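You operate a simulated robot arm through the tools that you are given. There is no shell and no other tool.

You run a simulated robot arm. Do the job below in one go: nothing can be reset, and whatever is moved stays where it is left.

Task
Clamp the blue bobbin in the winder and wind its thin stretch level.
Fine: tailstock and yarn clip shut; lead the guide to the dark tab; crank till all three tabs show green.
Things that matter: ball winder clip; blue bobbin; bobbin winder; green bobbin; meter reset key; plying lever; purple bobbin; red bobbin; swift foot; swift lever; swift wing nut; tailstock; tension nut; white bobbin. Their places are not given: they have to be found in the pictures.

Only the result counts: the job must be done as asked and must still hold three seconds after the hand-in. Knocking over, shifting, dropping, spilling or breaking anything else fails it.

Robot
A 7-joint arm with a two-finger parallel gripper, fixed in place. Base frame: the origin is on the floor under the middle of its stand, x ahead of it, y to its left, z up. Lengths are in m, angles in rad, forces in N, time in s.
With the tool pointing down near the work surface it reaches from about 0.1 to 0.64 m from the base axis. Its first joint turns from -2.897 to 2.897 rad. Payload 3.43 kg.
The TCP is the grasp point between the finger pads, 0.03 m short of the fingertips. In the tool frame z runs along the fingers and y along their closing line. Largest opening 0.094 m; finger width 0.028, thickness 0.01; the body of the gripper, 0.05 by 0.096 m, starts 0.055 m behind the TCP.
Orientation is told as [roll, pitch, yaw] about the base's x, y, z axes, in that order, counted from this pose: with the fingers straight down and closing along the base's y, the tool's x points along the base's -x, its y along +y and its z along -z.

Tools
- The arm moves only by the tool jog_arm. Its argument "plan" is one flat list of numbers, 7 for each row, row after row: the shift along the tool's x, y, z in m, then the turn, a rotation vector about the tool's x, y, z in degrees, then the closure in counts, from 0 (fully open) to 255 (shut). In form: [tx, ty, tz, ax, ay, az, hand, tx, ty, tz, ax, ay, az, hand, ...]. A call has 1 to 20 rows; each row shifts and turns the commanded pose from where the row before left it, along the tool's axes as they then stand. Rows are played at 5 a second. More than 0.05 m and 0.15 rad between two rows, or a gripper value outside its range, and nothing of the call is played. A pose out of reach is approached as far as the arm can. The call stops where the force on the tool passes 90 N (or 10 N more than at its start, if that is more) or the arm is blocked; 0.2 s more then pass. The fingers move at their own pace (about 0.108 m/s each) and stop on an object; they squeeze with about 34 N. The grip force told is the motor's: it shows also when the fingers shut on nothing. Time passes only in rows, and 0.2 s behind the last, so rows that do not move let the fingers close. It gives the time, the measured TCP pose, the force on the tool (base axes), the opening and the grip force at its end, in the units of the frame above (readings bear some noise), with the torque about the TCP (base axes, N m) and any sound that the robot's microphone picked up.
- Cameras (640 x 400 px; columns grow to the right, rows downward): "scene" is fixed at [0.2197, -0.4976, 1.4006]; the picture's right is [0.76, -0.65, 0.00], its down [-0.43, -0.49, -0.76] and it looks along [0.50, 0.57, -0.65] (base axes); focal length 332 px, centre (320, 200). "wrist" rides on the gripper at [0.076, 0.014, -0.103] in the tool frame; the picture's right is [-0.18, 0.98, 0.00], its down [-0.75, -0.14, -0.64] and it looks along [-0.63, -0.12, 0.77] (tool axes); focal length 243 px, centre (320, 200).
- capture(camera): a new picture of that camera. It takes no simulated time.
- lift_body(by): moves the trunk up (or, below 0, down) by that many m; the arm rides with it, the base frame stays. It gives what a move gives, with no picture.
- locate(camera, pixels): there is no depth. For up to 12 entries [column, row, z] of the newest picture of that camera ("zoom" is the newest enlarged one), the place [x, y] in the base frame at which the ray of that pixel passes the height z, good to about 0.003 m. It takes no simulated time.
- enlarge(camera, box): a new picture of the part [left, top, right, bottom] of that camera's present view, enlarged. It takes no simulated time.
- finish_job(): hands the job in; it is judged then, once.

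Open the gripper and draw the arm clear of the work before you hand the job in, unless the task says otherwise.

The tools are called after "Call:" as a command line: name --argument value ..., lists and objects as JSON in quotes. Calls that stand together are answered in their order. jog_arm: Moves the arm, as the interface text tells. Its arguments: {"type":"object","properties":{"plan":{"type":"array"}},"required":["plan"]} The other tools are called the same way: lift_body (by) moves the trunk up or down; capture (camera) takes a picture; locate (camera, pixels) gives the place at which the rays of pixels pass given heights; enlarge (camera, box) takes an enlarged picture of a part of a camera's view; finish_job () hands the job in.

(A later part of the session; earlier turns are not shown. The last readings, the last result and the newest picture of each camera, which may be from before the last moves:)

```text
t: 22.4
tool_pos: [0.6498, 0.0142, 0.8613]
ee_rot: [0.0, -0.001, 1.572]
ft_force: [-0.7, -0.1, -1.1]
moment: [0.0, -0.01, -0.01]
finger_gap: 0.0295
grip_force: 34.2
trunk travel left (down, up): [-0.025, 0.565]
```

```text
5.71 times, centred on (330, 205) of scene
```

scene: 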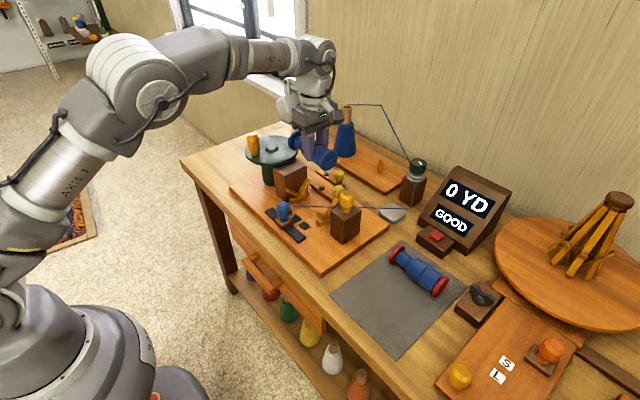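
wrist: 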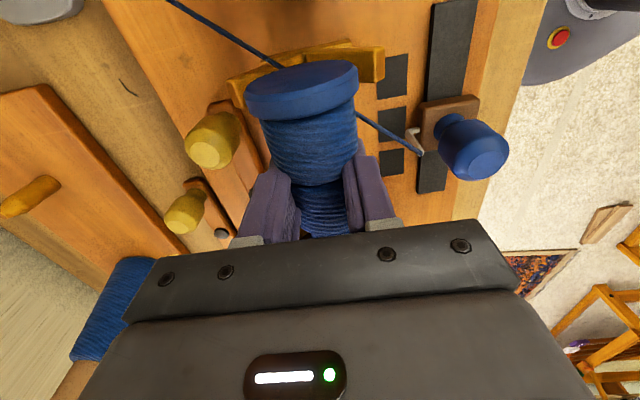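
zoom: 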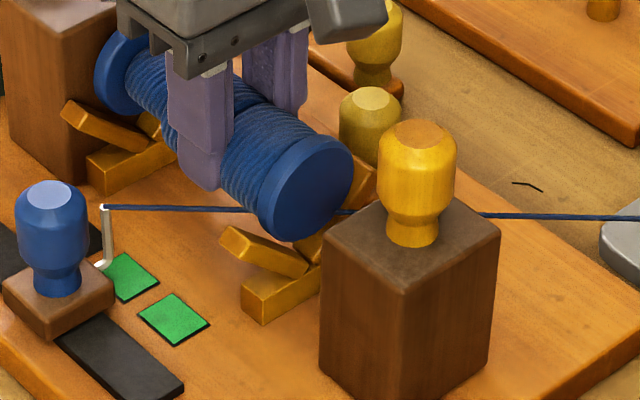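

The middle and −y tabs already show green, so the sensor recognises the bobbin and the dark tab is the +y one. I continue lowering until it seats.

Call:
jog_arm --plan '[0, 0, 0.003, 0, 0, 0, 255, 0, 0, 0.003, 0, 0, 0, 255, 0, 0, 0.003, 0, 0, 0, 255, 0, 0, 0, 0, 0, 0, 255]'

Call:
enlarge --camera "scene" --box '[290, 170, 370, 240]'

Call:
capture --camera "wrist"

```text
t: 23.4
tool_pos: [0.6496, 0.0164, 0.8547]
ee_rot: [-0.003, -0.001, 1.569]
ft_force: [5.7, 0.6, 16.8]
moment: [0.23, -0.08, 0.05]
finger_gap: 0.0294
grip_force: 34.1
trunk travel left (down, up): [-0.025, 0.565]
```

```text
5.71 times, centred on (330, 205) of scene
```

zoom: 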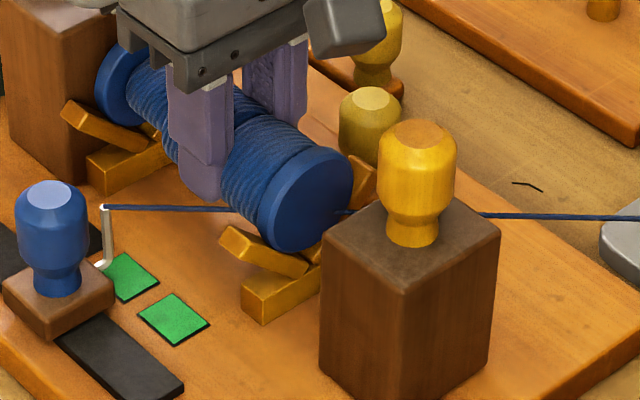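

```text
taken
```

wrist: 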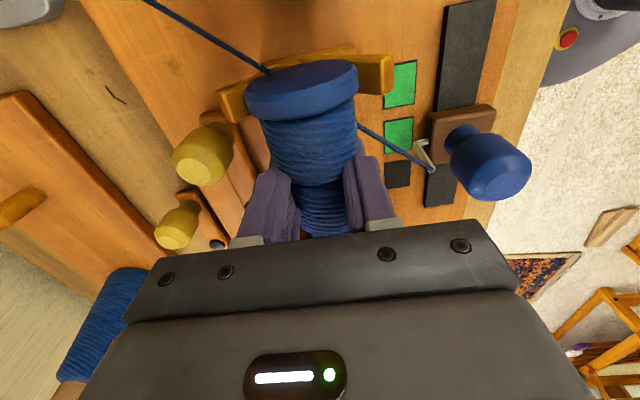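

Contact is felt (Fz≈17 N, Fx≈+6 N), so the bobbin is touching the near arms of the Vs. I nudge +x by 2 mm to centre and read the forces again.

Call:
jog_arm --plan '[0, -0.002, 0, 0, 0, 0, 255, 0, 0, 0, 0, 0, 0, 255, 0, 0, 0, 0, 0, 0, 255]'

```text
t: 24.2
tool_pos: [0.6498, 0.0136, 0.855]
ee_rot: [-0.002, -0.001, 1.57]
ft_force: [-5.8, 1.4, 21.7]
moment: [0.1, 0.12, 0.0]
finger_gap: 0.0294
grip_force: 33.9
trunk travel left (down, up): [-0.025, 0.565]
```

Fx flipped sign, so it is seated between the V arms. I back off slightly and open the fingers to about 0.055 m.

Call:
jog_arm --plan '[0, 0.001, -0.001, 0, 0, 0, 255, 0, 0, 0, 0, 0, 0, 180, 0, 0, 0, 0, 0, 0, 130, 0, 0, 0, 0, 0, 0, 106, 0, 0, 0, 0, 0, 0, 106]'

Call:
enlarge --camera "scene" --box '[280, 160, 380, 240]'

Call:
capture --camera "wrist"

```text
t: 25.4
tool_pos: [0.6509, 0.0142, 0.8536]
ee_rot: [0.0, 0.0, 1.57]
ft_force: [0.1, -0.7, 0.5]
moment: [0.02, 0.02, 0.02]
finger_gap: 0.0549
grip_force: 0.1
trunk travel left (down, up): [-0.025, 0.565]
```

```text
5.00 times, centred on (330, 200) of scene
```

zoom: 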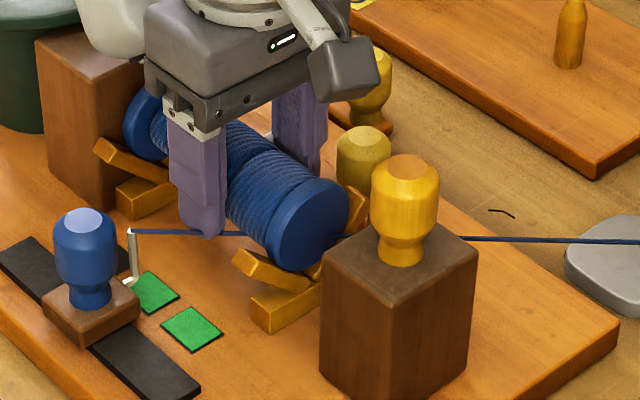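

```text
taken
```

wrist: 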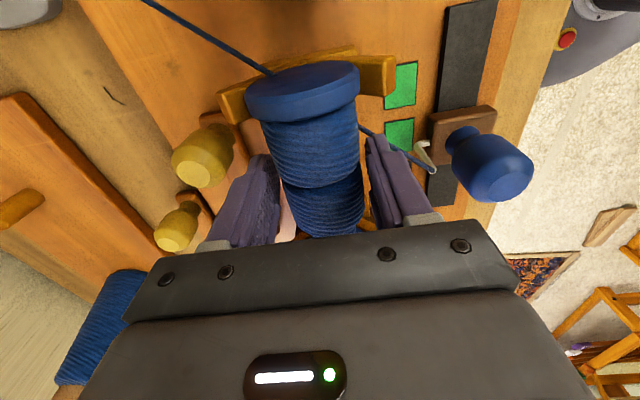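

The bobbin stays seated after release. I raise the hand straight up and look.

Call:
jog_arm --plan '[0, 0, -0.01, 0, 0, 0, 106, 0, 0, -0.02, 0, 0, 0, 106, 0, 0, -0.04, 0, 0, 0, 106, 0, 0, -0.04, 0, 0, 0, 106, 0, 0, -0.04, 0, 0, 0, 106, 0, 0, 0, 0, 0, 0, 106]'

Call:
enlarge --camera "scene" --box '[260, 140, 380, 240]'

Call:
capture --camera "wrist"

Call:
capture --camera "scene"

```text
t: 26.8
tool_pos: [0.6503, 0.0138, 1.0028]
ee_rot: [0.002, 0.001, 1.57]
ft_force: [-0.6, 0.5, 0.5]
moment: [0.04, -0.02, -0.01]
finger_gap: 0.055
grip_force: 0.0
trunk travel left (down, up): [-0.025, 0.565]
```

```text
4.00 times, centred on (320, 190) of scene
```

zoom: 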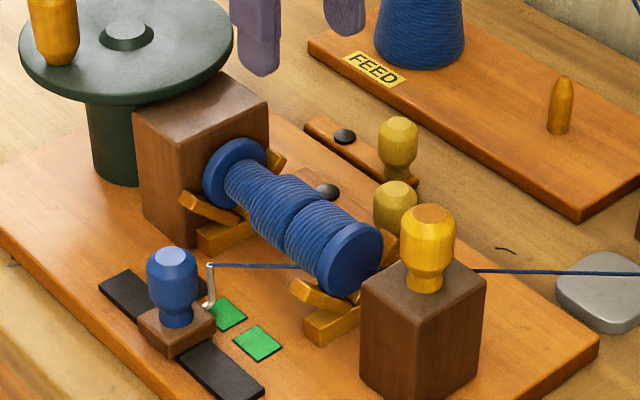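

```text
taken
```

wrist: 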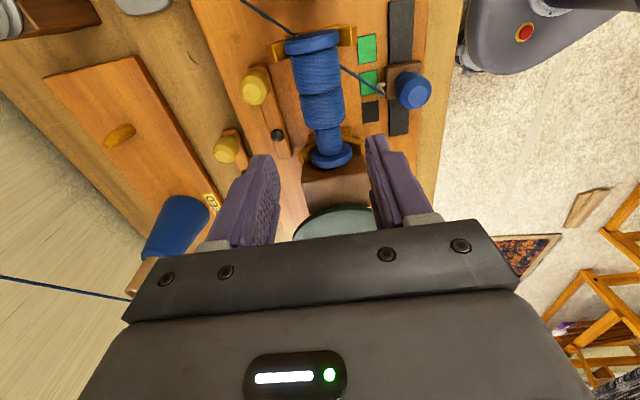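

```text
taken
```

scene: 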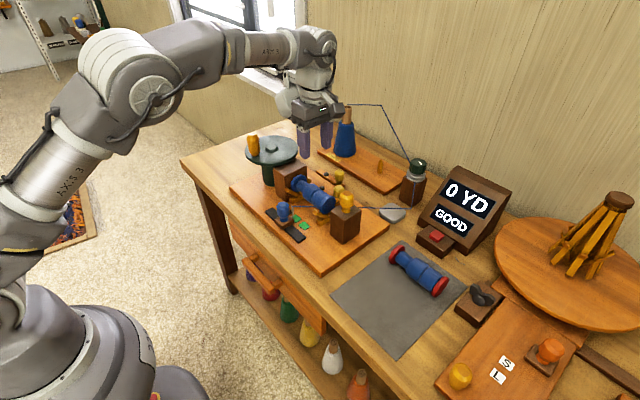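

The bobbin sits well in both Vs and the +y tab (wrist px ~(370,112)) is dark. Next is the tailstock: I move over its knob near (0.652,−0.092) with the fingers opened to about 0.07 m.

Call:
jog_arm --plan '[0.0353, -0.0007, 0, 0, 0, 0, 65, 0.0353, -0.0007, 0, 0, 0, 0, 65, 0.0353, -0.0007, 0, 0, 0, 0, 65, 0, 0, 0.02, 0, 0, 0, 65, 0, 0, 0.02, 0, 0, 0, 65, 0, 0, 0, 0, 0, 0, 65]'

Call:
capture --camera "wrist"

Call:
enlarge --camera "scene" --box '[280, 150, 400, 250]'

```text
t: 28.2
tool_pos: [0.6521, -0.0914, 0.9624]
ee_rot: [-0.001, -0.001, 1.568]
ft_force: [0.3, 0.6, 0.4]
moment: [-0.02, 0.0, 0.0]
finger_gap: 0.0699
grip_force: 0.1
trunk travel left (down, up): [-0.025, 0.565]
```

```text
taken
```

wrist: 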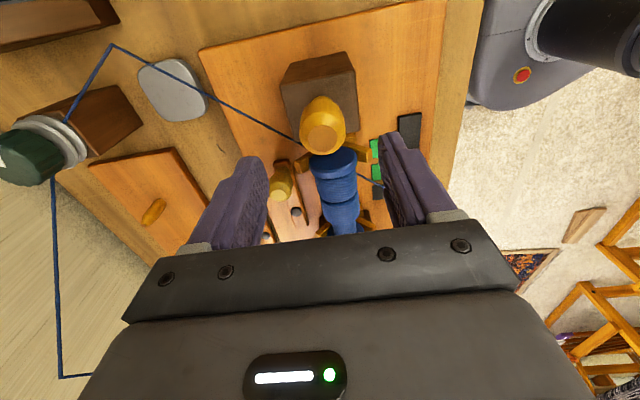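

```text
4.00 times, centred on (340, 200) of scene
```

zoom: 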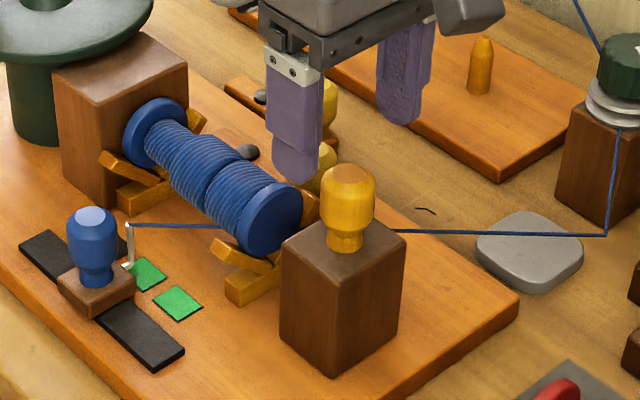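

The knob top appears at wrist px ~(323,138). I locate it to confirm the alignment.

Call:
locate --camera "wrist" --pixels '[[322, 138, 0.905], [322, 138, 0.912], [322, 138, 0.92], [323, 112, 0.88], [287, 85, 0.857], [350, 68, 0.857], [355, 90, 0.857]]'

Call:
locate --camera "scene" --pixels '[[348.25, 193.75, 0.905], [348.25, 193.75, 0.912], [348.25, 193.75, 0.92]]'

```text
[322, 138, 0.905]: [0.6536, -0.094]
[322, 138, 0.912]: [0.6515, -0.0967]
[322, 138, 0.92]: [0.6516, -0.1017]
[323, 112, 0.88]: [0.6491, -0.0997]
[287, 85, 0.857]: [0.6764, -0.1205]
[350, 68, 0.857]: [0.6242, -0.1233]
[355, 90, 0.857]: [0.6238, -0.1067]
```

```text
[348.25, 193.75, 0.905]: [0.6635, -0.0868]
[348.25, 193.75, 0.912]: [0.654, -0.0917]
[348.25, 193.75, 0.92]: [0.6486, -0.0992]
```

Knob centre is ≈(0.652,−0.095), top z≈0.911. I align, descend to z≈0.897 and close on it.

Call:
jog_arm --plan '[0.0035, 0, 0.02, 0, 0, 0, 65, 0, 0, 0.02, 0, 0, 0, 65, 0, 0, 0.02, 0, 0, 0, 65, 0, 0, 0.005, 0, 0, 0, 65, 0, 0, 0, 0, 0, 0, 65]'

Call:
capture --camera "wrist"

Call:
enlarge --camera "scene" --box '[300, 160, 400, 250]'

```text
t: 29.4
tool_pos: [0.6531, -0.095, 0.8976]
ee_rot: [-0.001, 0.001, 1.57]
ft_force: [0.5, -0.8, -0.7]
moment: [0.02, -0.02, -0.02]
finger_gap: 0.0701
grip_force: 0.0
trunk travel left (down, up): [-0.025, 0.565]
```

```text
taken
```

wrist: 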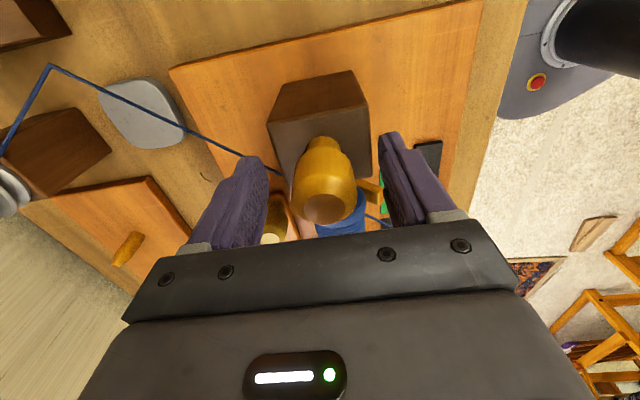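

```text
4.44 times, centred on (350, 205) of scene
```

zoom: 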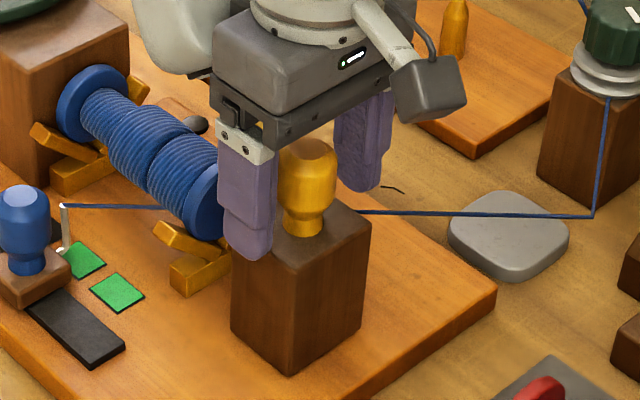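

The fingers straddle the tailstock knob without touching. I close on it.

Call:
jog_arm --plan '[0, 0, 0, 0, 0, 0, 255, 0, 0, 0, 0, 0, 0, 255, 0, 0, 0, 0, 0, 0, 255, 0, 0, 0, 0, 0, 0, 255]'

```text
t: 30.4
tool_pos: [0.6491, -0.0951, 0.8973]
ee_rot: [0.002, 0.0, 1.57]
ft_force: [-28.3, -1.7, -14.1]
moment: [-0.27, -1.74, -0.31]
finger_gap: 0.0304
grip_force: 45.5
trunk travel left (down, up): [-0.025, 0.565]
```

The knob is rigid in x and pulls the hand by −28 N, so it sits ~4 mm nearer. I shift the commanded pose −x by 4 mm to relieve the side force.

Call:
jog_arm --plan '[0, 0.003, 0, 0, 0, 0, 255, 0, 0.001, 0, 0, 0, 0, 255, 0, 0, 0, 0, 0, 0, 255]'

```text
t: 31.2
tool_pos: [0.6521, -0.0949, 0.8969]
ee_rot: [-0.002, 0.0, 1.57]
ft_force: [-1.7, -0.4, -13.4]
moment: [-0.41, 0.35, -0.16]
finger_gap: 0.0303
grip_force: 45.2
trunk travel left (down, up): [-0.025, 0.565]
```

Side force is relieved. Now I pull the tailstock toward the headstock (+y) in 5 mm rows.

Call:
jog_arm --plan '[-0.005, 0, 0, 0, 0, 0, 255, -0.005, 0, 0, 0, 0, 0, 255, -0.005, 0, 0, 0, 0, 0, 255, 0, 0, 0, 0, 0, 0, 255]'

Call:
enlarge --camera "scene" --box '[280, 160, 400, 250]'

```text
t: 32.2
tool_pos: [0.6502, -0.0794, 0.8978]
ee_rot: [0.0, -0.001, 1.572]
ft_force: [3.7, -1.0, -17.8]
moment: [-0.4, -1.43, 0.03]
finger_gap: 0.0304
grip_force: 45.2
trunk travel left (down, up): [-0.025, 0.565]
```

```text
4.44 times, centred on (340, 205) of scene
```

zoom: 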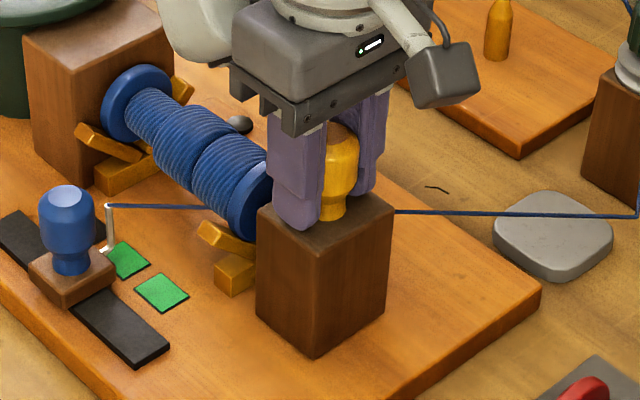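

The tailstock slides freely with the hand. I continue in 4 mm rows until it presses on the bobbin.

Call:
jog_arm --plan '[-0.004, 0, 0, 0, 0, 0, 255, -0.004, 0, 0, 0, 0, 0, 255, -0.004, 0, 0, 0, 0, 0, 255, 0, 0, 0, 0, 0, 0, 255]'

Call:
enlarge --camera "scene" --box '[280, 160, 400, 250]'

```text
t: 33.2
tool_pos: [0.6496, -0.0682, 0.8978]
ee_rot: [0.001, -0.001, 1.57]
ft_force: [5.7, -0.2, -13.9]
moment: [0.21, -1.47, -0.01]
finger_gap: 0.0306
grip_force: 44.9
trunk travel left (down, up): [-0.025, 0.565]
```

```text
4.44 times, centred on (340, 205) of scene
```

zoom: 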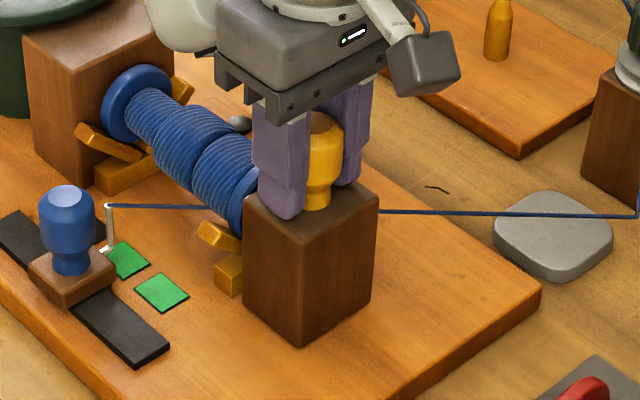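

Still free. I continue another 12 mm in 4 mm rows.

Call:
jog_arm --plan '[-0.004, 0, 0, 0, 0, 0, 255, -0.004, 0, 0, 0, 0, 0, 255, -0.003, 0, 0, 0, 0, 0, 255, 0, 0, 0, 0, 0, 0, 255]'

Call:
enlarge --camera "scene" --box '[280, 150, 400, 240]'

```text
t: 34.2
tool_pos: [0.6502, -0.062, 0.8983]
ee_rot: [0.002, 0.001, 1.568]
ft_force: [9.9, -19.8, -9.2]
moment: [0.81, -0.69, -0.05]
finger_gap: 0.0305
grip_force: 44.5
trunk travel left (down, up): [-0.025, 0.565]
```

```text
4.44 times, centred on (340, 195) of scene
```

zoom: 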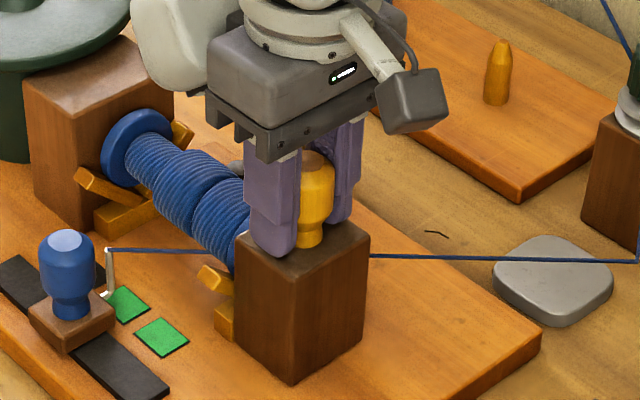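

Resistance appears (Fy≈−20 N) at y≈−0.062. I press a bit more to see whether it clicks shut or moves further.

Call:
jog_arm --plan '[-0.003, 0, 0, 0, 0, 0, 255, -0.003, 0, 0, 0, 0, 0, 255, 0, 0, 0, 0, 0, 0, 255]'

Call:
enlarge --camera "scene" --box '[280, 150, 400, 240]'

```text
t: 35.0
tool_pos: [0.6497, -0.0621, 0.8978]
ee_rot: [0.0, 0.001, 1.562]
ft_force: [12.0, -55.4, -3.4]
moment: [1.27, -0.12, 0.46]
finger_gap: 0.0305
grip_force: 44.9
trunk travel left (down, up): [-0.025, 0.565]
```

```text
4.44 times, centred on (340, 195) of scene
```

zoom: 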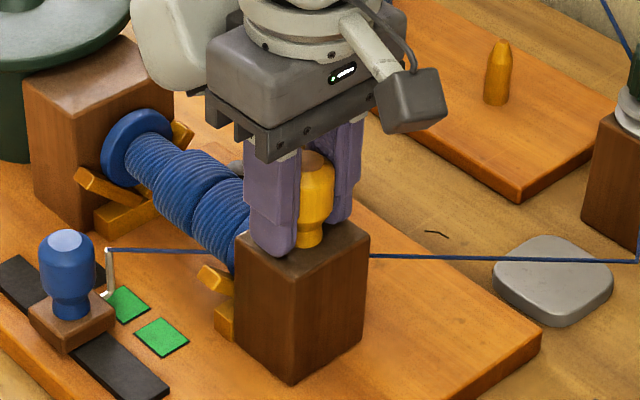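

It is at a firm stop (−55 N with no further motion). I ease the command back to lower the press, then open the fingers to see whether it stays.

Call:
jog_arm --plan '[0.003, 0, 0, 0, 0, 0, 255, 0.003, 0, 0, 0, 0, 0, 255, 0.001, 0, 0, 0, 0, 0, 255, 0, 0, 0, 0, 0, 0, 255]'

```text
t: 36.0
tool_pos: [0.6502, -0.061, 0.8976]
ee_rot: [0.001, -0.002, 1.571]
ft_force: [13.2, -30.6, -3.0]
moment: [-1.19, -0.99, -0.05]
finger_gap: 0.0304
grip_force: 45.2
trunk travel left (down, up): [-0.025, 0.565]
```

I now open the fingers to release the knob and check the tailstock.

Call:
jog_arm --plan '[0, 0, 0, 0, 0, 0, 160, 0, 0, 0, 0, 0, 0, 100, 0, 0, 0, 0, 0, 0, 65, 0, 0, 0, 0, 0, 0, 65]'

Call:
capture --camera "wrist"

Call:
enlarge --camera "scene" --box '[280, 150, 400, 240]'

```text
t: 37.0
tool_pos: [0.6491, -0.056, 0.8988]
ee_rot: [0.0, 0.001, 1.571]
ft_force: [0.8, -0.4, 0.5]
moment: [-0.01, 0.0, -0.01]
finger_gap: 0.0699
grip_force: 0.1
trunk travel left (down, up): [-0.025, 0.565]
```

```text
taken
```

wrist: 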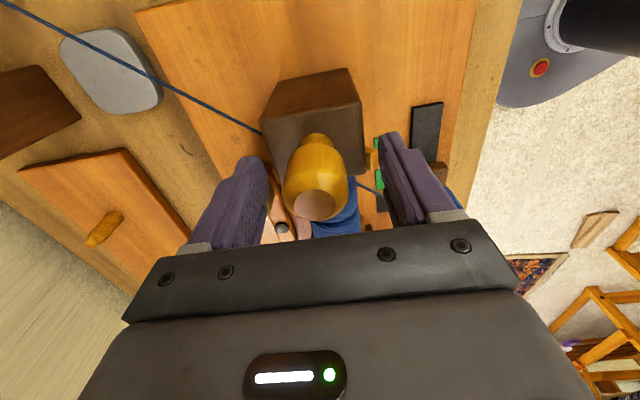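

```text
4.44 times, centred on (340, 195) of scene
```

zoom: 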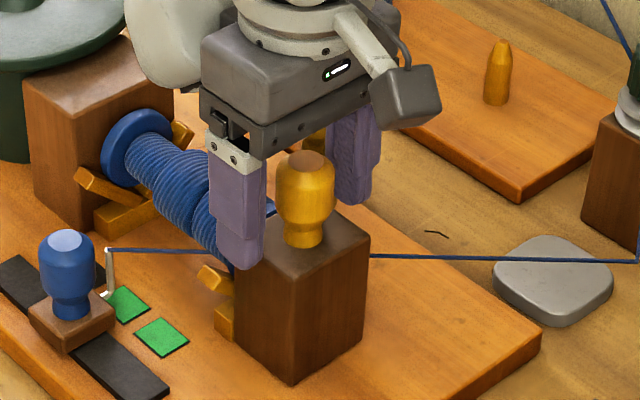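

The tailstock stays put. I raise the hand clear and inspect the clamp.

Call:
jog_arm --plan '[0, 0, -0.02, 0, 0, 0, 65, 0, 0, -0.04, 0, 0, 0, 65, 0, 0, -0.04, 0, 0, 0, 65, 0.03, 0.0, -0.02, 0, 0, 0, 0, 0.04, 0, 0, 0, 0, 0, 0, 0, 0, 0, 0, 0, 0, 0]'

Call:
capture --camera "wrist"

Call:
enlarge --camera "scene" --box '[260, 140, 390, 250]'

```text
t: 38.4
tool_pos: [0.6474, -0.1289, 1.0195]
ee_rot: [0.0, 0.001, 1.57]
ft_force: [-0.9, -0.7, 0.4]
moment: [0.0, -0.03, -0.01]
finger_gap: 0.0937
grip_force: 0.0
trunk travel left (down, up): [-0.025, 0.565]
```

```text
taken
```

wrist: 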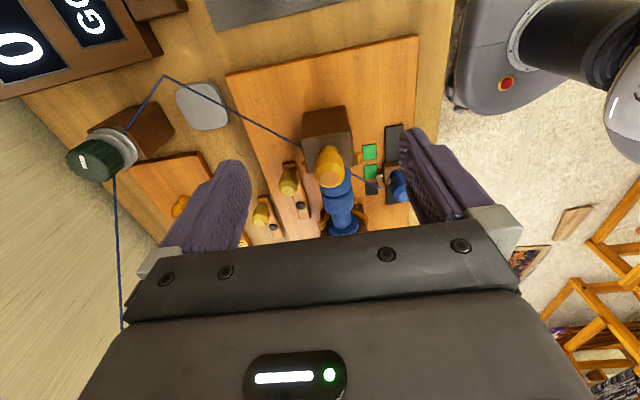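

```text
3.64 times, centred on (325, 195) of scene
```

zoom: 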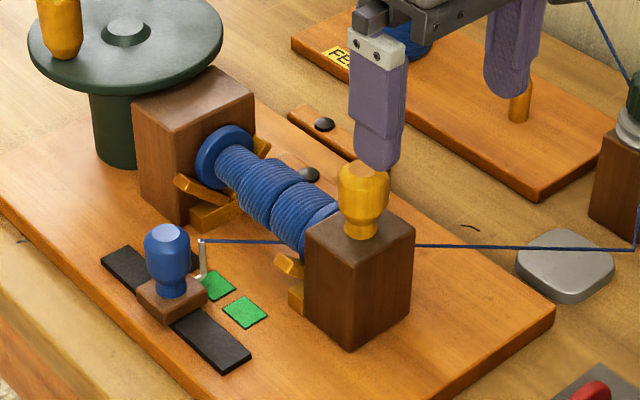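

The tailstock is snug against the bobbin. Next, the yarn clip on the board (pivot ≈(0.718,0.068), knob ≈(0.717,0.001)): I lower the trunk its last 0.025 m and move above the knob with fingers partly closed.

Call:
lift_body --by -0.025

Call:
jog_arm --plan '[-0.0325, -0.0174, 0, 0, 0, 0, 108, -0.0325, -0.0174, 0, 0, 0, 0, 108, -0.0325, -0.0174, 0, 0, 0, 0, 108, -0.0325, -0.0174, 0, 0, 0, 0, 108, 0, 0, 0, 0, 0, 0, 108]'

Call:
capture --camera "wrist"

Call:
enlarge --camera "wrist" --box '[230, 60, 410, 240]'

Call:
capture --camera "scene"

```text
t: 39.1
tool_pos: [0.6478, -0.1272, 0.9944]
ee_rot: [-0.001, 0.0, 1.571]
ft_force: [-0.1, -0.6, -0.9]
moment: [0.02, -0.02, -0.03]
finger_gap: 0.0939
grip_force: 0.0
trunk travel left (down, up): [0.0, 0.59]
```

```text
t: 40.3
tool_pos: [0.702, 0.0015, 0.9897]
ee_rot: [0.0, 0.001, 1.568]
ft_force: [0.0, -0.5, 0.0]
moment: [0.0, 0.01, -0.01]
finger_gap: 0.054
grip_force: 0.1
out of reach, approached as far as the arm can: row 4
trunk travel left (down, up): [0.0, 0.59]
```

```text
taken
```

wrist: 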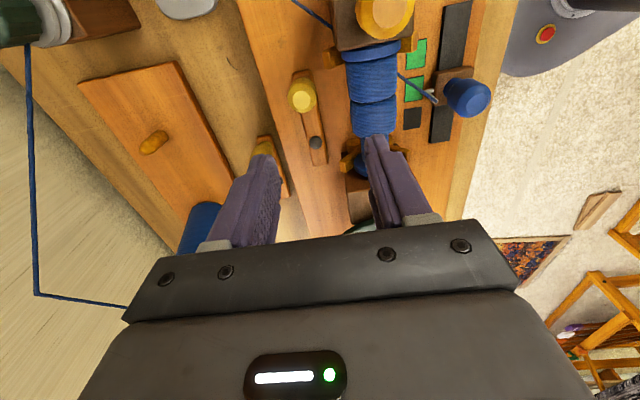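

```text
2.22 times, centred on (320, 150) of wrist
```

zoom: 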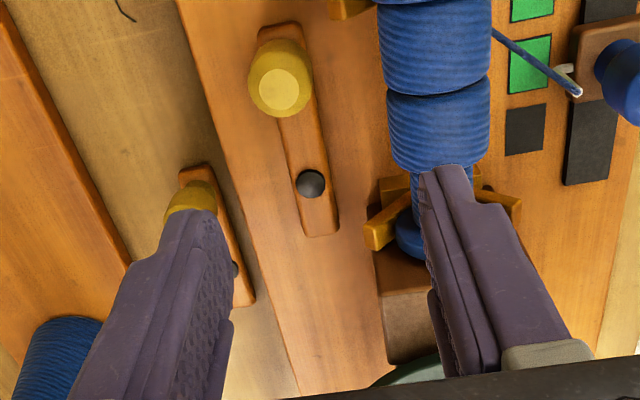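

```text
taken
```

scene: 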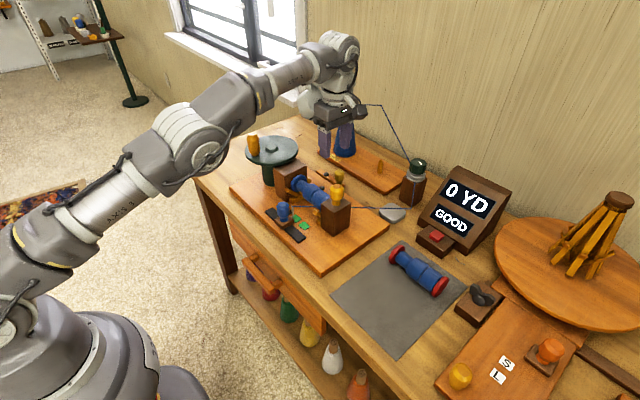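

At z=0.99 the arm is at its limit (x=0.702), but lower heights reach farther. I descend to z≈0.90, still above the clip knob (top 0.84) and bobbin (top ~0.856).

Call:
jog_arm --plan '[0, 0, 0.03, 0, 0, 0, 108, 0, 0, 0.03, 0, 0, 0, 108, 0, 0, 0.03, 0, 0, 0, 108, 0, 0, 0, 0, 0, 0, 108]'

Call:
capture --camera "wrist"

```text
t: 41.3
tool_pos: [0.7022, 0.0005, 0.8971]
ee_rot: [0.0, -0.001, 1.57]
ft_force: [0.7, -0.5, -0.1]
moment: [-0.03, 0.0, 0.0]
finger_gap: 0.0542
grip_force: 0.1
trunk travel left (down, up): [0.0, 0.59]
```

```text
taken
```

wrist: 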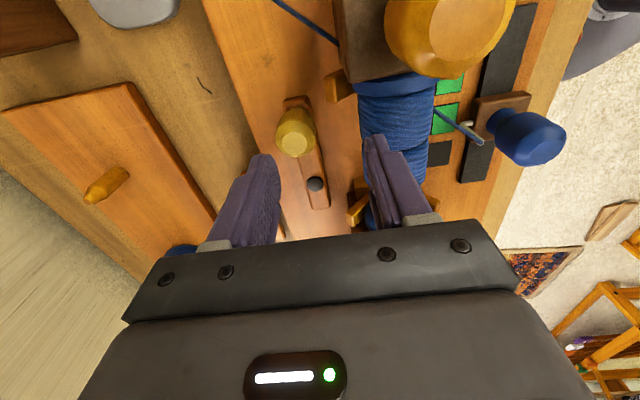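

The clip knob top shows at wrist px ~(297,146) and its pivot at ~(315,184). I locate them at their heights.

Call:
locate --camera "wrist" --pixels '[[297, 146, 0.84], [295, 133, 0.825], [315, 184, 0.8], [299, 100, 0.795], [453, 25, 0.91]]'

Call:
enlarge --camera "wrist" --box '[240, 80, 390, 220]'

```text
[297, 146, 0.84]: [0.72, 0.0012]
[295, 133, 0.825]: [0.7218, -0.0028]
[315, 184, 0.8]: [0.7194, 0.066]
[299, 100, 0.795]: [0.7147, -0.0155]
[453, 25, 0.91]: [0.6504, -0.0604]
```

```text
2.86 times, centred on (315, 150) of wrist
```

zoom: 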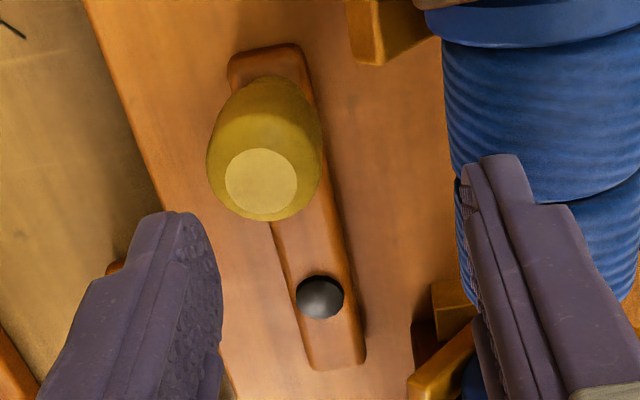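

The clip knob is at ≈(0.719,0.0). I shift +x by 0.017 and descend around it to z≈0.838.

Call:
jog_arm --plan '[0, -0.017, 0, 0, 0, 0, 108, 0, 0, 0, 0, 0, 0, 108, 0, 0, 0.02, 0, 0, 0, 108, 0, 0, 0.02, 0, 0, 0, 108, 0, 0, 0.019, 0, 0, 0, 108, 0, 0, 0, 0, 0, 0, 108]'

Call:
capture --camera "wrist"

Call:
enlarge --camera "scene" --box '[280, 130, 400, 240]'

```text
t: 42.7
tool_pos: [0.7192, 0.0021, 0.8381]
ee_rot: [0.0, 0.0, 1.569]
ft_force: [-0.6, 0.4, -0.5]
moment: [0.0, 0.01, 0.01]
finger_gap: 0.054
grip_force: 0.0
trunk travel left (down, up): [0.0, 0.59]
```

```text
taken
```

wrist: 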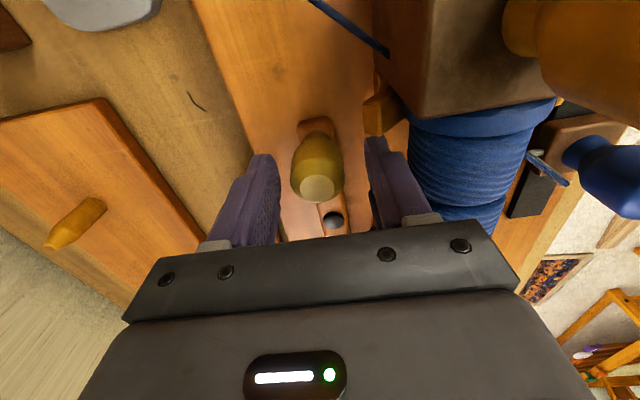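

```text
3.64 times, centred on (340, 185) of scene
```

zoom: 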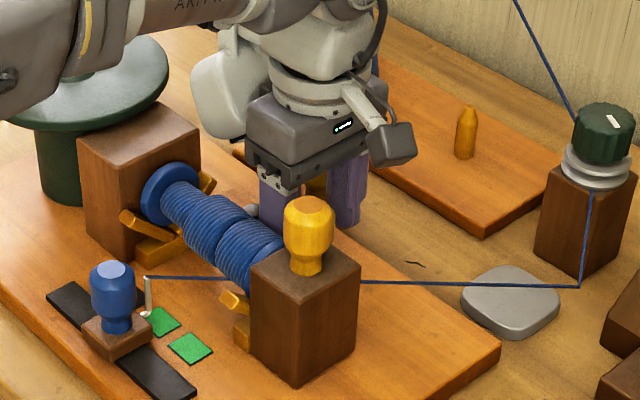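

The knob is between the fingers. I close the cage to about 0.032 m, just around the knob, to push without a hard squeeze.

Call:
jog_arm --plan '[0, 0, 0, 0, 0, 0, 140, 0, 0, 0, 0, 0, 0, 168, 0, 0, 0, 0, 0, 0, 168]'

```text
t: 43.5
tool_pos: [0.7193, 0.002, 0.8395]
ee_rot: [0.0, 0.001, 1.571]
ft_force: [1.0, 0.5, -0.2]
moment: [0.0, 0.03, 0.0]
finger_gap: 0.032
grip_force: 0.0
trunk travel left (down, up): [0.0, 0.59]
```

No contact yet. I test the swing direction gently: first 8 mm toward +x.

Call:
jog_arm --plan '[0, -0.004, 0, 0, 0, 0, 168, 0, -0.004, 0, 0, 0, 0, 168, 0, 0, 0, 0, 0, 0, 168]'

Call:
capture --camera "wrist"

```text
t: 44.3
tool_pos: [0.7265, 0.0026, 0.8386]
ee_rot: [0.0, 0.0, 1.57]
ft_force: [-0.8, 0.4, -0.1]
moment: [-0.01, 0.06, -0.01]
finger_gap: 0.0328
grip_force: 0.0
trunk travel left (down, up): [0.0, 0.59]
```

```text
taken
```

wrist: 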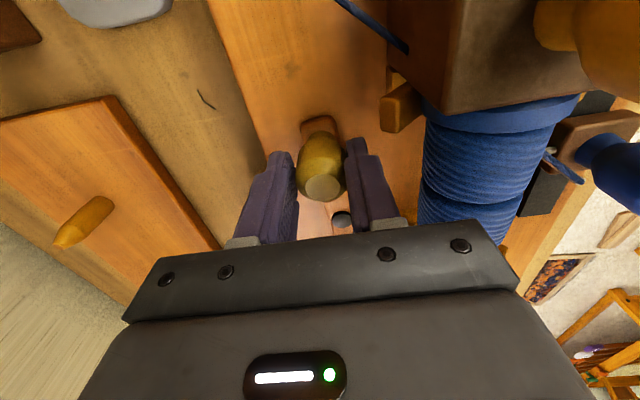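

The near finger now seems to touch the knob with almost no force. I continue +x by 8 mm and compare.

Call:
jog_arm --plan '[0, -0.004, 0, 0, 0, 0, 168, 0, -0.004, 0, 0, 0, 0, 168, 0, 0, 0, 0, 0, 0, 168]'

Call:
capture --camera "wrist"

```text
t: 45.1
tool_pos: [0.7296, 0.0024, 0.8378]
ee_rot: [0.001, 0.0, 1.572]
ft_force: [0.1, -0.2, 0.1]
moment: [0.03, -0.01, 0.04]
finger_gap: 0.0323
grip_force: 0.2
out of reach, approached as far as the arm can: row 2
trunk travel left (down, up): [0.0, 0.59]
```

```text
taken
```

wrist: 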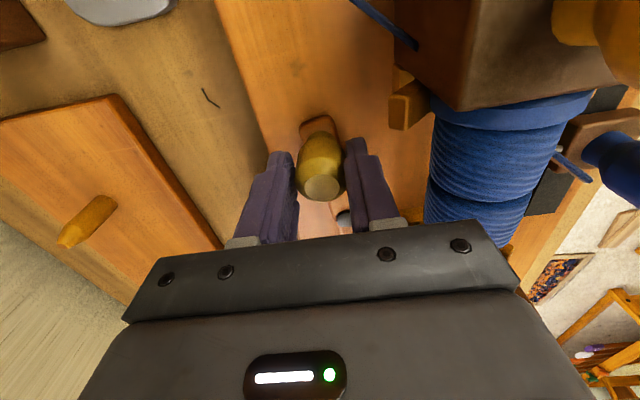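

The lever follows the hand in +x with almost no resistance, so I now check the other direction: back toward −x past its starting place to see if it is blocked there.

Call:
jog_arm --plan '[0, 0.005, 0, 0, 0, 0, 168, 0, 0.005, 0, 0, 0, 0, 168, 0, 0.005, 0, 0, 0, 0, 168, 0, 0.004, 0, 0, 0, 0, 168, 0, 0, 0, 0, 0, 0, 168]'

Call:
capture --camera "wrist"

```text
t: 46.3
tool_pos: [0.7136, 0.0025, 0.8381]
ee_rot: [-0.001, -0.001, 1.569]
ft_force: [18.6, -0.3, 7.1]
moment: [-0.13, -0.19, 0.07]
finger_gap: 0.0428
grip_force: 9.5
trunk travel left (down, up): [0.0, 0.59]
```

```text
taken
```

wrist: 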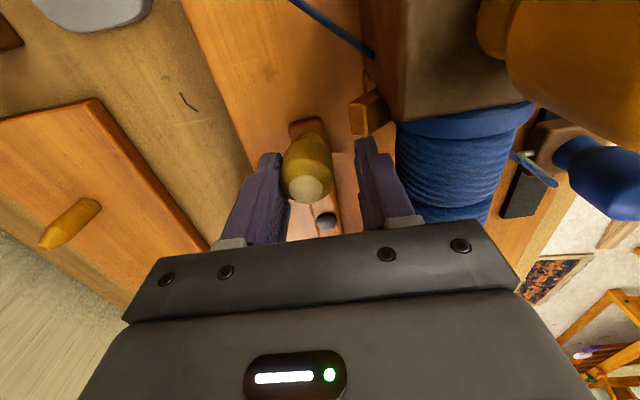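

The lever is blocked toward −x (18 N at its start), so shutting means swinging it toward +x. I'll push it from behind with closed, slightly forward-tilted fingers for more reach; first I open, rise, move behind the knob and close.

Call:
jog_arm --plan '[0, -0.004, 0, 0, 0, 0, 108, 0, 0, 0, 0, 0, 0, 108, 0, 0, -0.02, 0, 0, 0, 108, 0, 0, -0.03, 0, 0, 0, 108, 0, 0.013, -0.005, 0, 0, 0, 108, 0, 0.013, 0, 0, 0, 0, 255, 0, 0, 0, 6, 0, 0, 255, 0, 0, 0, 6, 0, 0, 255, 0, 0, 0, 0, 0, 0, 255]'

Call:
capture --camera "wrist"

Call:
enlarge --camera "scene" --box '[280, 120, 400, 230]'

```text
t: 48.3
tool_pos: [0.6897, 0.0023, 0.893]
ee_rot: [-0.21, 0.0, 1.572]
ft_force: [-0.2, -0.4, 0.4]
moment: [0.01, -0.02, 0.0]
finger_gap: 0.0
grip_force: 33.3
trunk travel left (down, up): [0.0, 0.59]
```

```text
taken
```

wrist: 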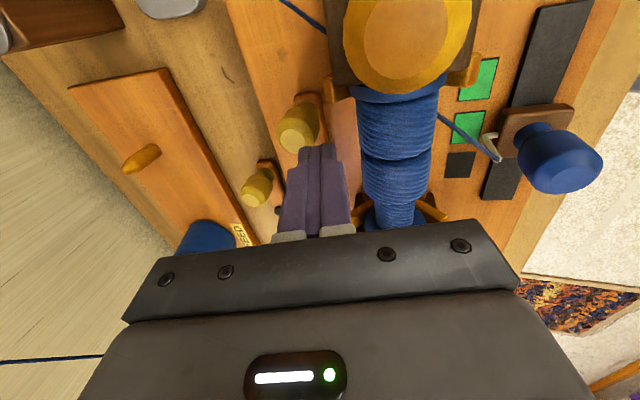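

```text
3.64 times, centred on (340, 175) of scene
```

zoom: 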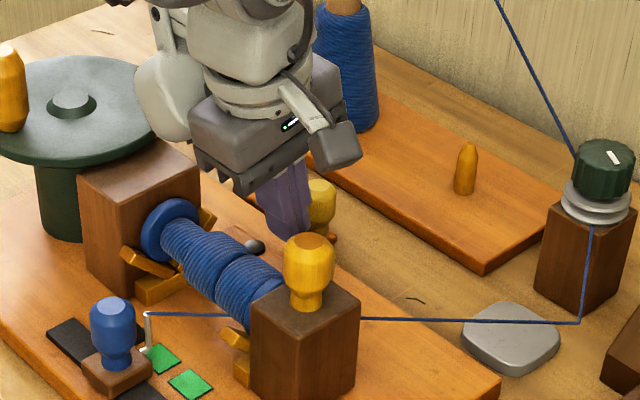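

I check where the clip knob is now (wrist px ~(297,132)) relative to the closed fingers.

Call:
locate --camera "wrist" --pixels '[[298, 135, 0.84], [277, 210, 0.8], [250, 192, 0.82]]'

Call:
enlarge --camera "wrist" --box '[230, 70, 380, 240]'

```text
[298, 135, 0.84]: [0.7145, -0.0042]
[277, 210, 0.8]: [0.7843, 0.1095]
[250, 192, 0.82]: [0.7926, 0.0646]
```

```text
2.35 times, centred on (305, 155) of wrist
```

zoom: 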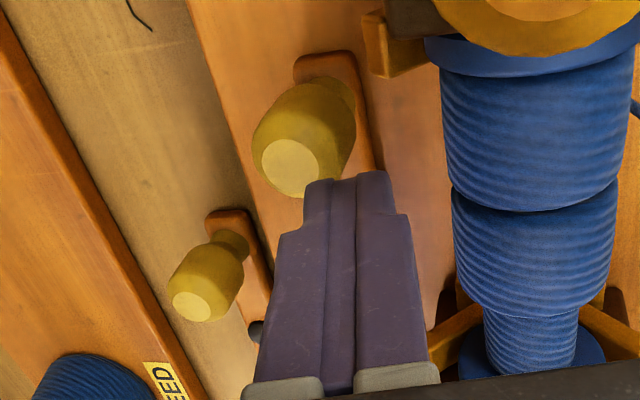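

The knob is at ≈(0.719,0.002). I step 4.5 mm back, descend straight down behind it to z≈0.849, and check forces.

Call:
jog_arm --plan '[0, 0.0044, -0.0009, 0, 0, 0, 255, 0, 0.0046, 0.0215, 0, 0, 0, 255, 0, 0.0046, 0.0215, 0, 0, 0, 255, 0, 0, 0, 0, 0, 0, 255]'

Call:
capture --camera "wrist"

Call:
enlarge --camera "scene" --box '[280, 130, 400, 240]'

```text
t: 49.3
tool_pos: [0.6835, 0.0003, 0.8508]
ee_rot: [-0.211, 0.0, 1.57]
ft_force: [0.5, 0.7, -0.9]
moment: [-0.01, -0.01, 0.0]
finger_gap: 0.0
grip_force: 33.5
trunk travel left (down, up): [0.0, 0.59]
```

```text
taken
```

wrist: 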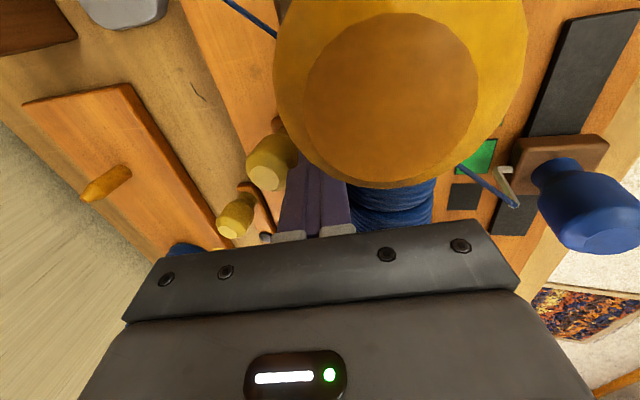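

```text
3.64 times, centred on (340, 185) of scene
```

zoom: 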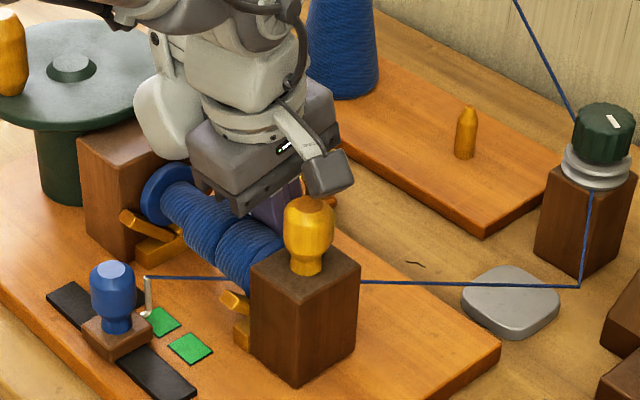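

Clear of everything. I push +x in 5 mm rows, 25 mm in all, and read force and sound.

Call:
jog_arm --plan '[0, -0.0049, 0.001, 0, 0, 0, 255, 0, -0.0049, 0.001, 0, 0, 0, 255, 0, -0.0049, 0.001, 0, 0, 0, 255, 0, -0.0049, 0.001, 0, 0, 0, 255, 0, -0.0049, 0.001, 0, 0, 0, 255, 0, 0, 0, 0, 0, 0, 255]'

Call:
capture --camera "wrist"

Call:
enlarge --camera "wrist" --box '[180, 70, 380, 250]'

```text
t: 50.7
tool_pos: [0.7092, 0.0024, 0.8513]
ee_rot: [-0.209, 0.001, 1.571]
ft_force: [0.2, 0.0, -0.5]
moment: [0.03, -0.01, 0.0]
finger_gap: 0.0
grip_force: 33.0
trunk travel left (down, up): [0.0, 0.59]
```

```text
taken
```

wrist: 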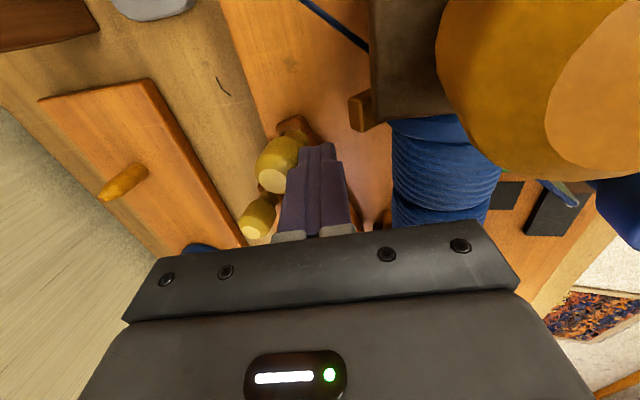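

```text
2.22 times, centred on (280, 160) of wrist
```

zoom: 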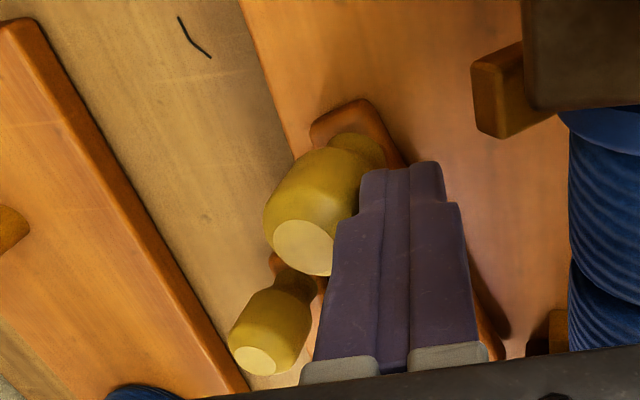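

The lever is swinging freely with the push. I continue 20 mm more, following the arc slightly toward +y.

Call:
jog_arm --plan '[-0.001, -0.0049, 0.001, 0, 0, 0, 255, -0.0015, -0.0049, 0.001, 0, 0, 0, 255, -0.0015, -0.0049, 0.001, 0, 0, 0, 255, 0, 0, 0, 0, 0, 0, 255]'

Call:
capture --camera "wrist"

Call:
enlarge --camera "wrist" --box '[180, 70, 380, 250]'

Call:
enlarge --camera "scene" --box '[290, 130, 390, 220]'

```text
t: 51.7
tool_pos: [0.7245, 0.0054, 0.8494]
ee_rot: [-0.21, 0.0, 1.57]
ft_force: [-1.4, -0.5, 0.2]
moment: [0.02, 0.02, 0.03]
finger_gap: 0.0
grip_force: 33.1
trunk travel left (down, up): [0.0, 0.59]
```

```text
taken
```

wrist: 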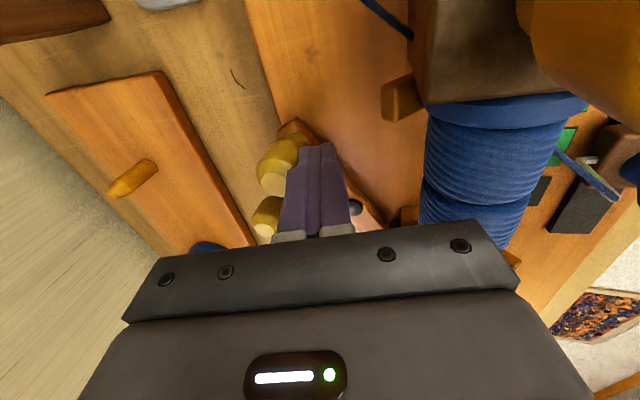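

```text
2.22 times, centred on (280, 160) of wrist
```

zoom: 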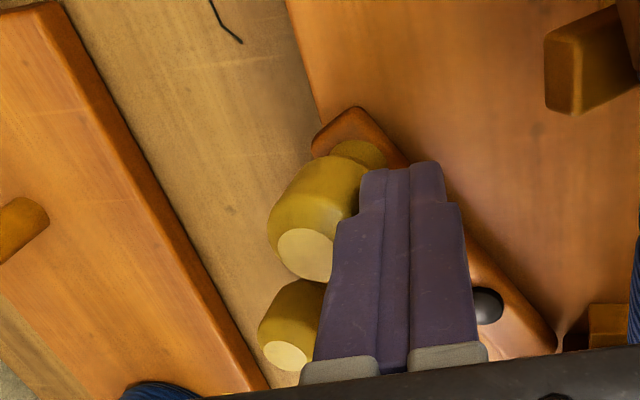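

```text
4.44 times, centred on (340, 175) of scene
```

zoom: 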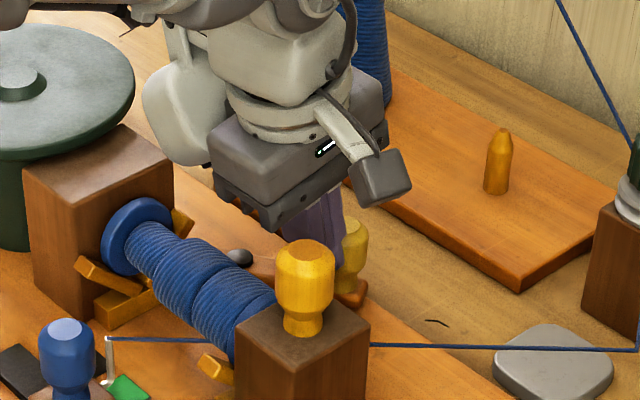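

The clip knob is now about halfway. I continue in smaller 4 mm rows, watching for a stop or click.

Call:
jog_arm --plan '[-0.002, -0.0039, 0.0008, 0, 0, 0, 255, -0.002, -0.0039, 0.0008, 0, 0, 0, 255, -0.002, -0.0039, 0.0008, 0, 0, 0, 255, 0, 0, 0, 0, 0, 0, 255]'

Call:
capture --camera "wrist"

Call:
enlarge --camera "wrist" --box '[180, 70, 380, 250]'

```text
t: 52.7
tool_pos: [0.7363, 0.0116, 0.8506]
ee_rot: [-0.21, 0.001, 1.569]
ft_force: [0.3, 0.0, -0.2]
moment: [0.02, 0.0, 0.01]
finger_gap: 0.0
grip_force: 32.9
trunk travel left (down, up): [0.0, 0.59]
```

```text
taken
```

wrist: 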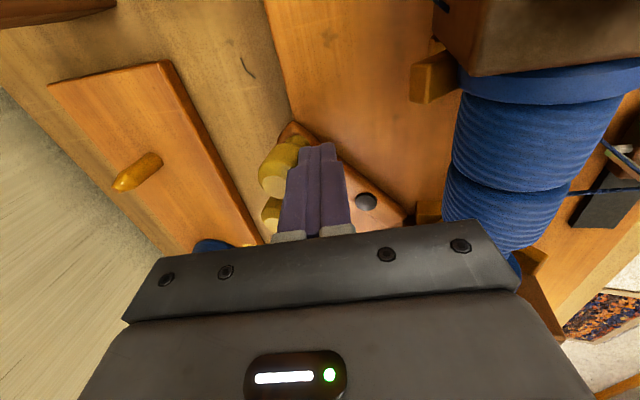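

```text
2.22 times, centred on (280, 160) of wrist
```

zoom: 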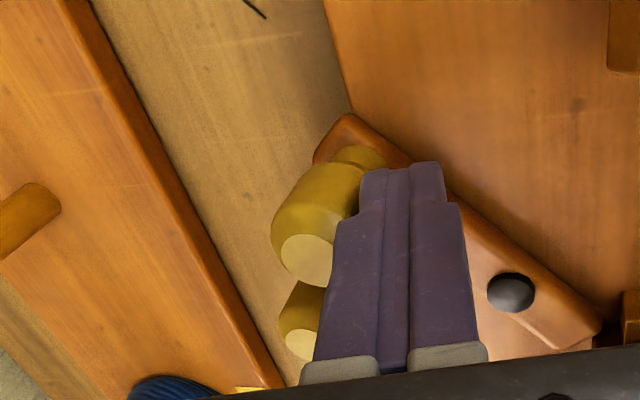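

Lever is at roughly 43°. I continue along the arc with 3 mm +x / 3 mm +y rows, checking the gap to the plying knob behind it.

Call:
jog_arm --plan '[-0.003, -0.0029, 0.0006, 0, 0, 0, 255, -0.003, -0.0029, 0.0006, 0, 0, 0, 255, 0, 0, 0, 0, 0, 0, 255]'

Call:
enlarge --camera "wrist" --box '[180, 70, 380, 250]'

Call:
enlarge --camera "scene" --box '[300, 130, 390, 210]'

```text
t: 53.5
tool_pos: [0.7433, 0.0178, 0.8499]
ee_rot: [-0.209, 0.0, 1.569]
ft_force: [-0.2, -1.1, 0.3]
moment: [-0.02, 0.0, 0.04]
finger_gap: 0.0
grip_force: 33.1
trunk travel left (down, up): [0.0, 0.59]
```

```text
2.22 times, centred on (280, 160) of wrist
```

zoom: 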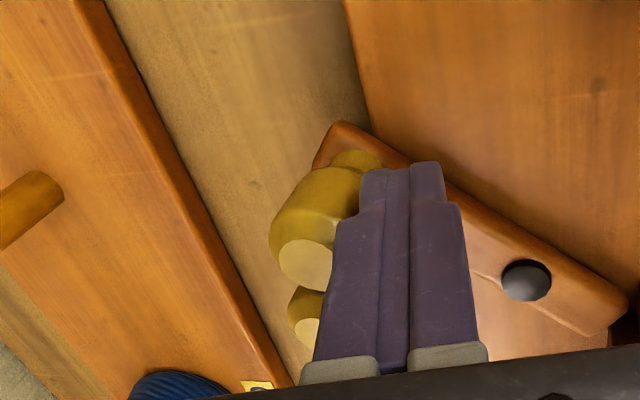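

```text
5.00 times, centred on (345, 170) of scene
```

zoom: 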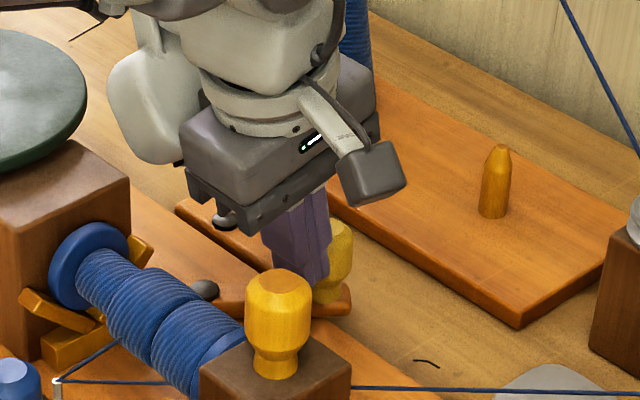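

A new yarn segment now runs from the guide hook toward the bobbin, which suggests the clip has registered. I look at the whole scene, then push a touch further to its stop.

Call:
capture --camera "scene"

Call:
enlarge --camera "scene" --box '[260, 150, 370, 240]'

```text
taken
```

scene: 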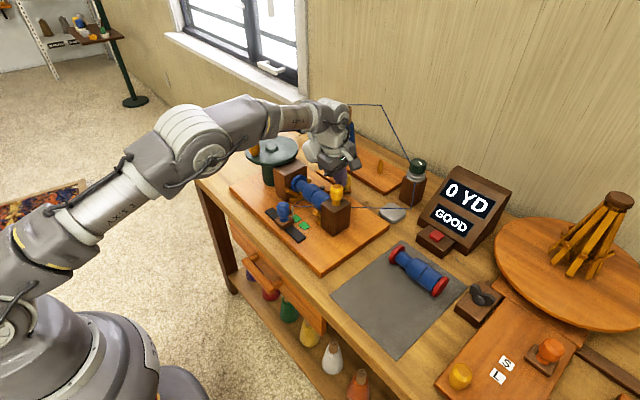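

```text
4.44 times, centred on (315, 195) of scene
```

zoom: 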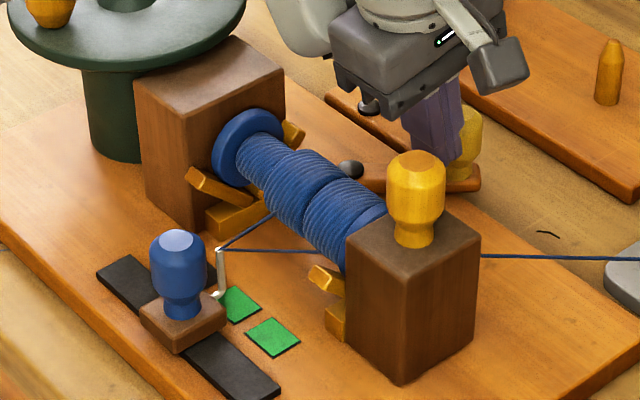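

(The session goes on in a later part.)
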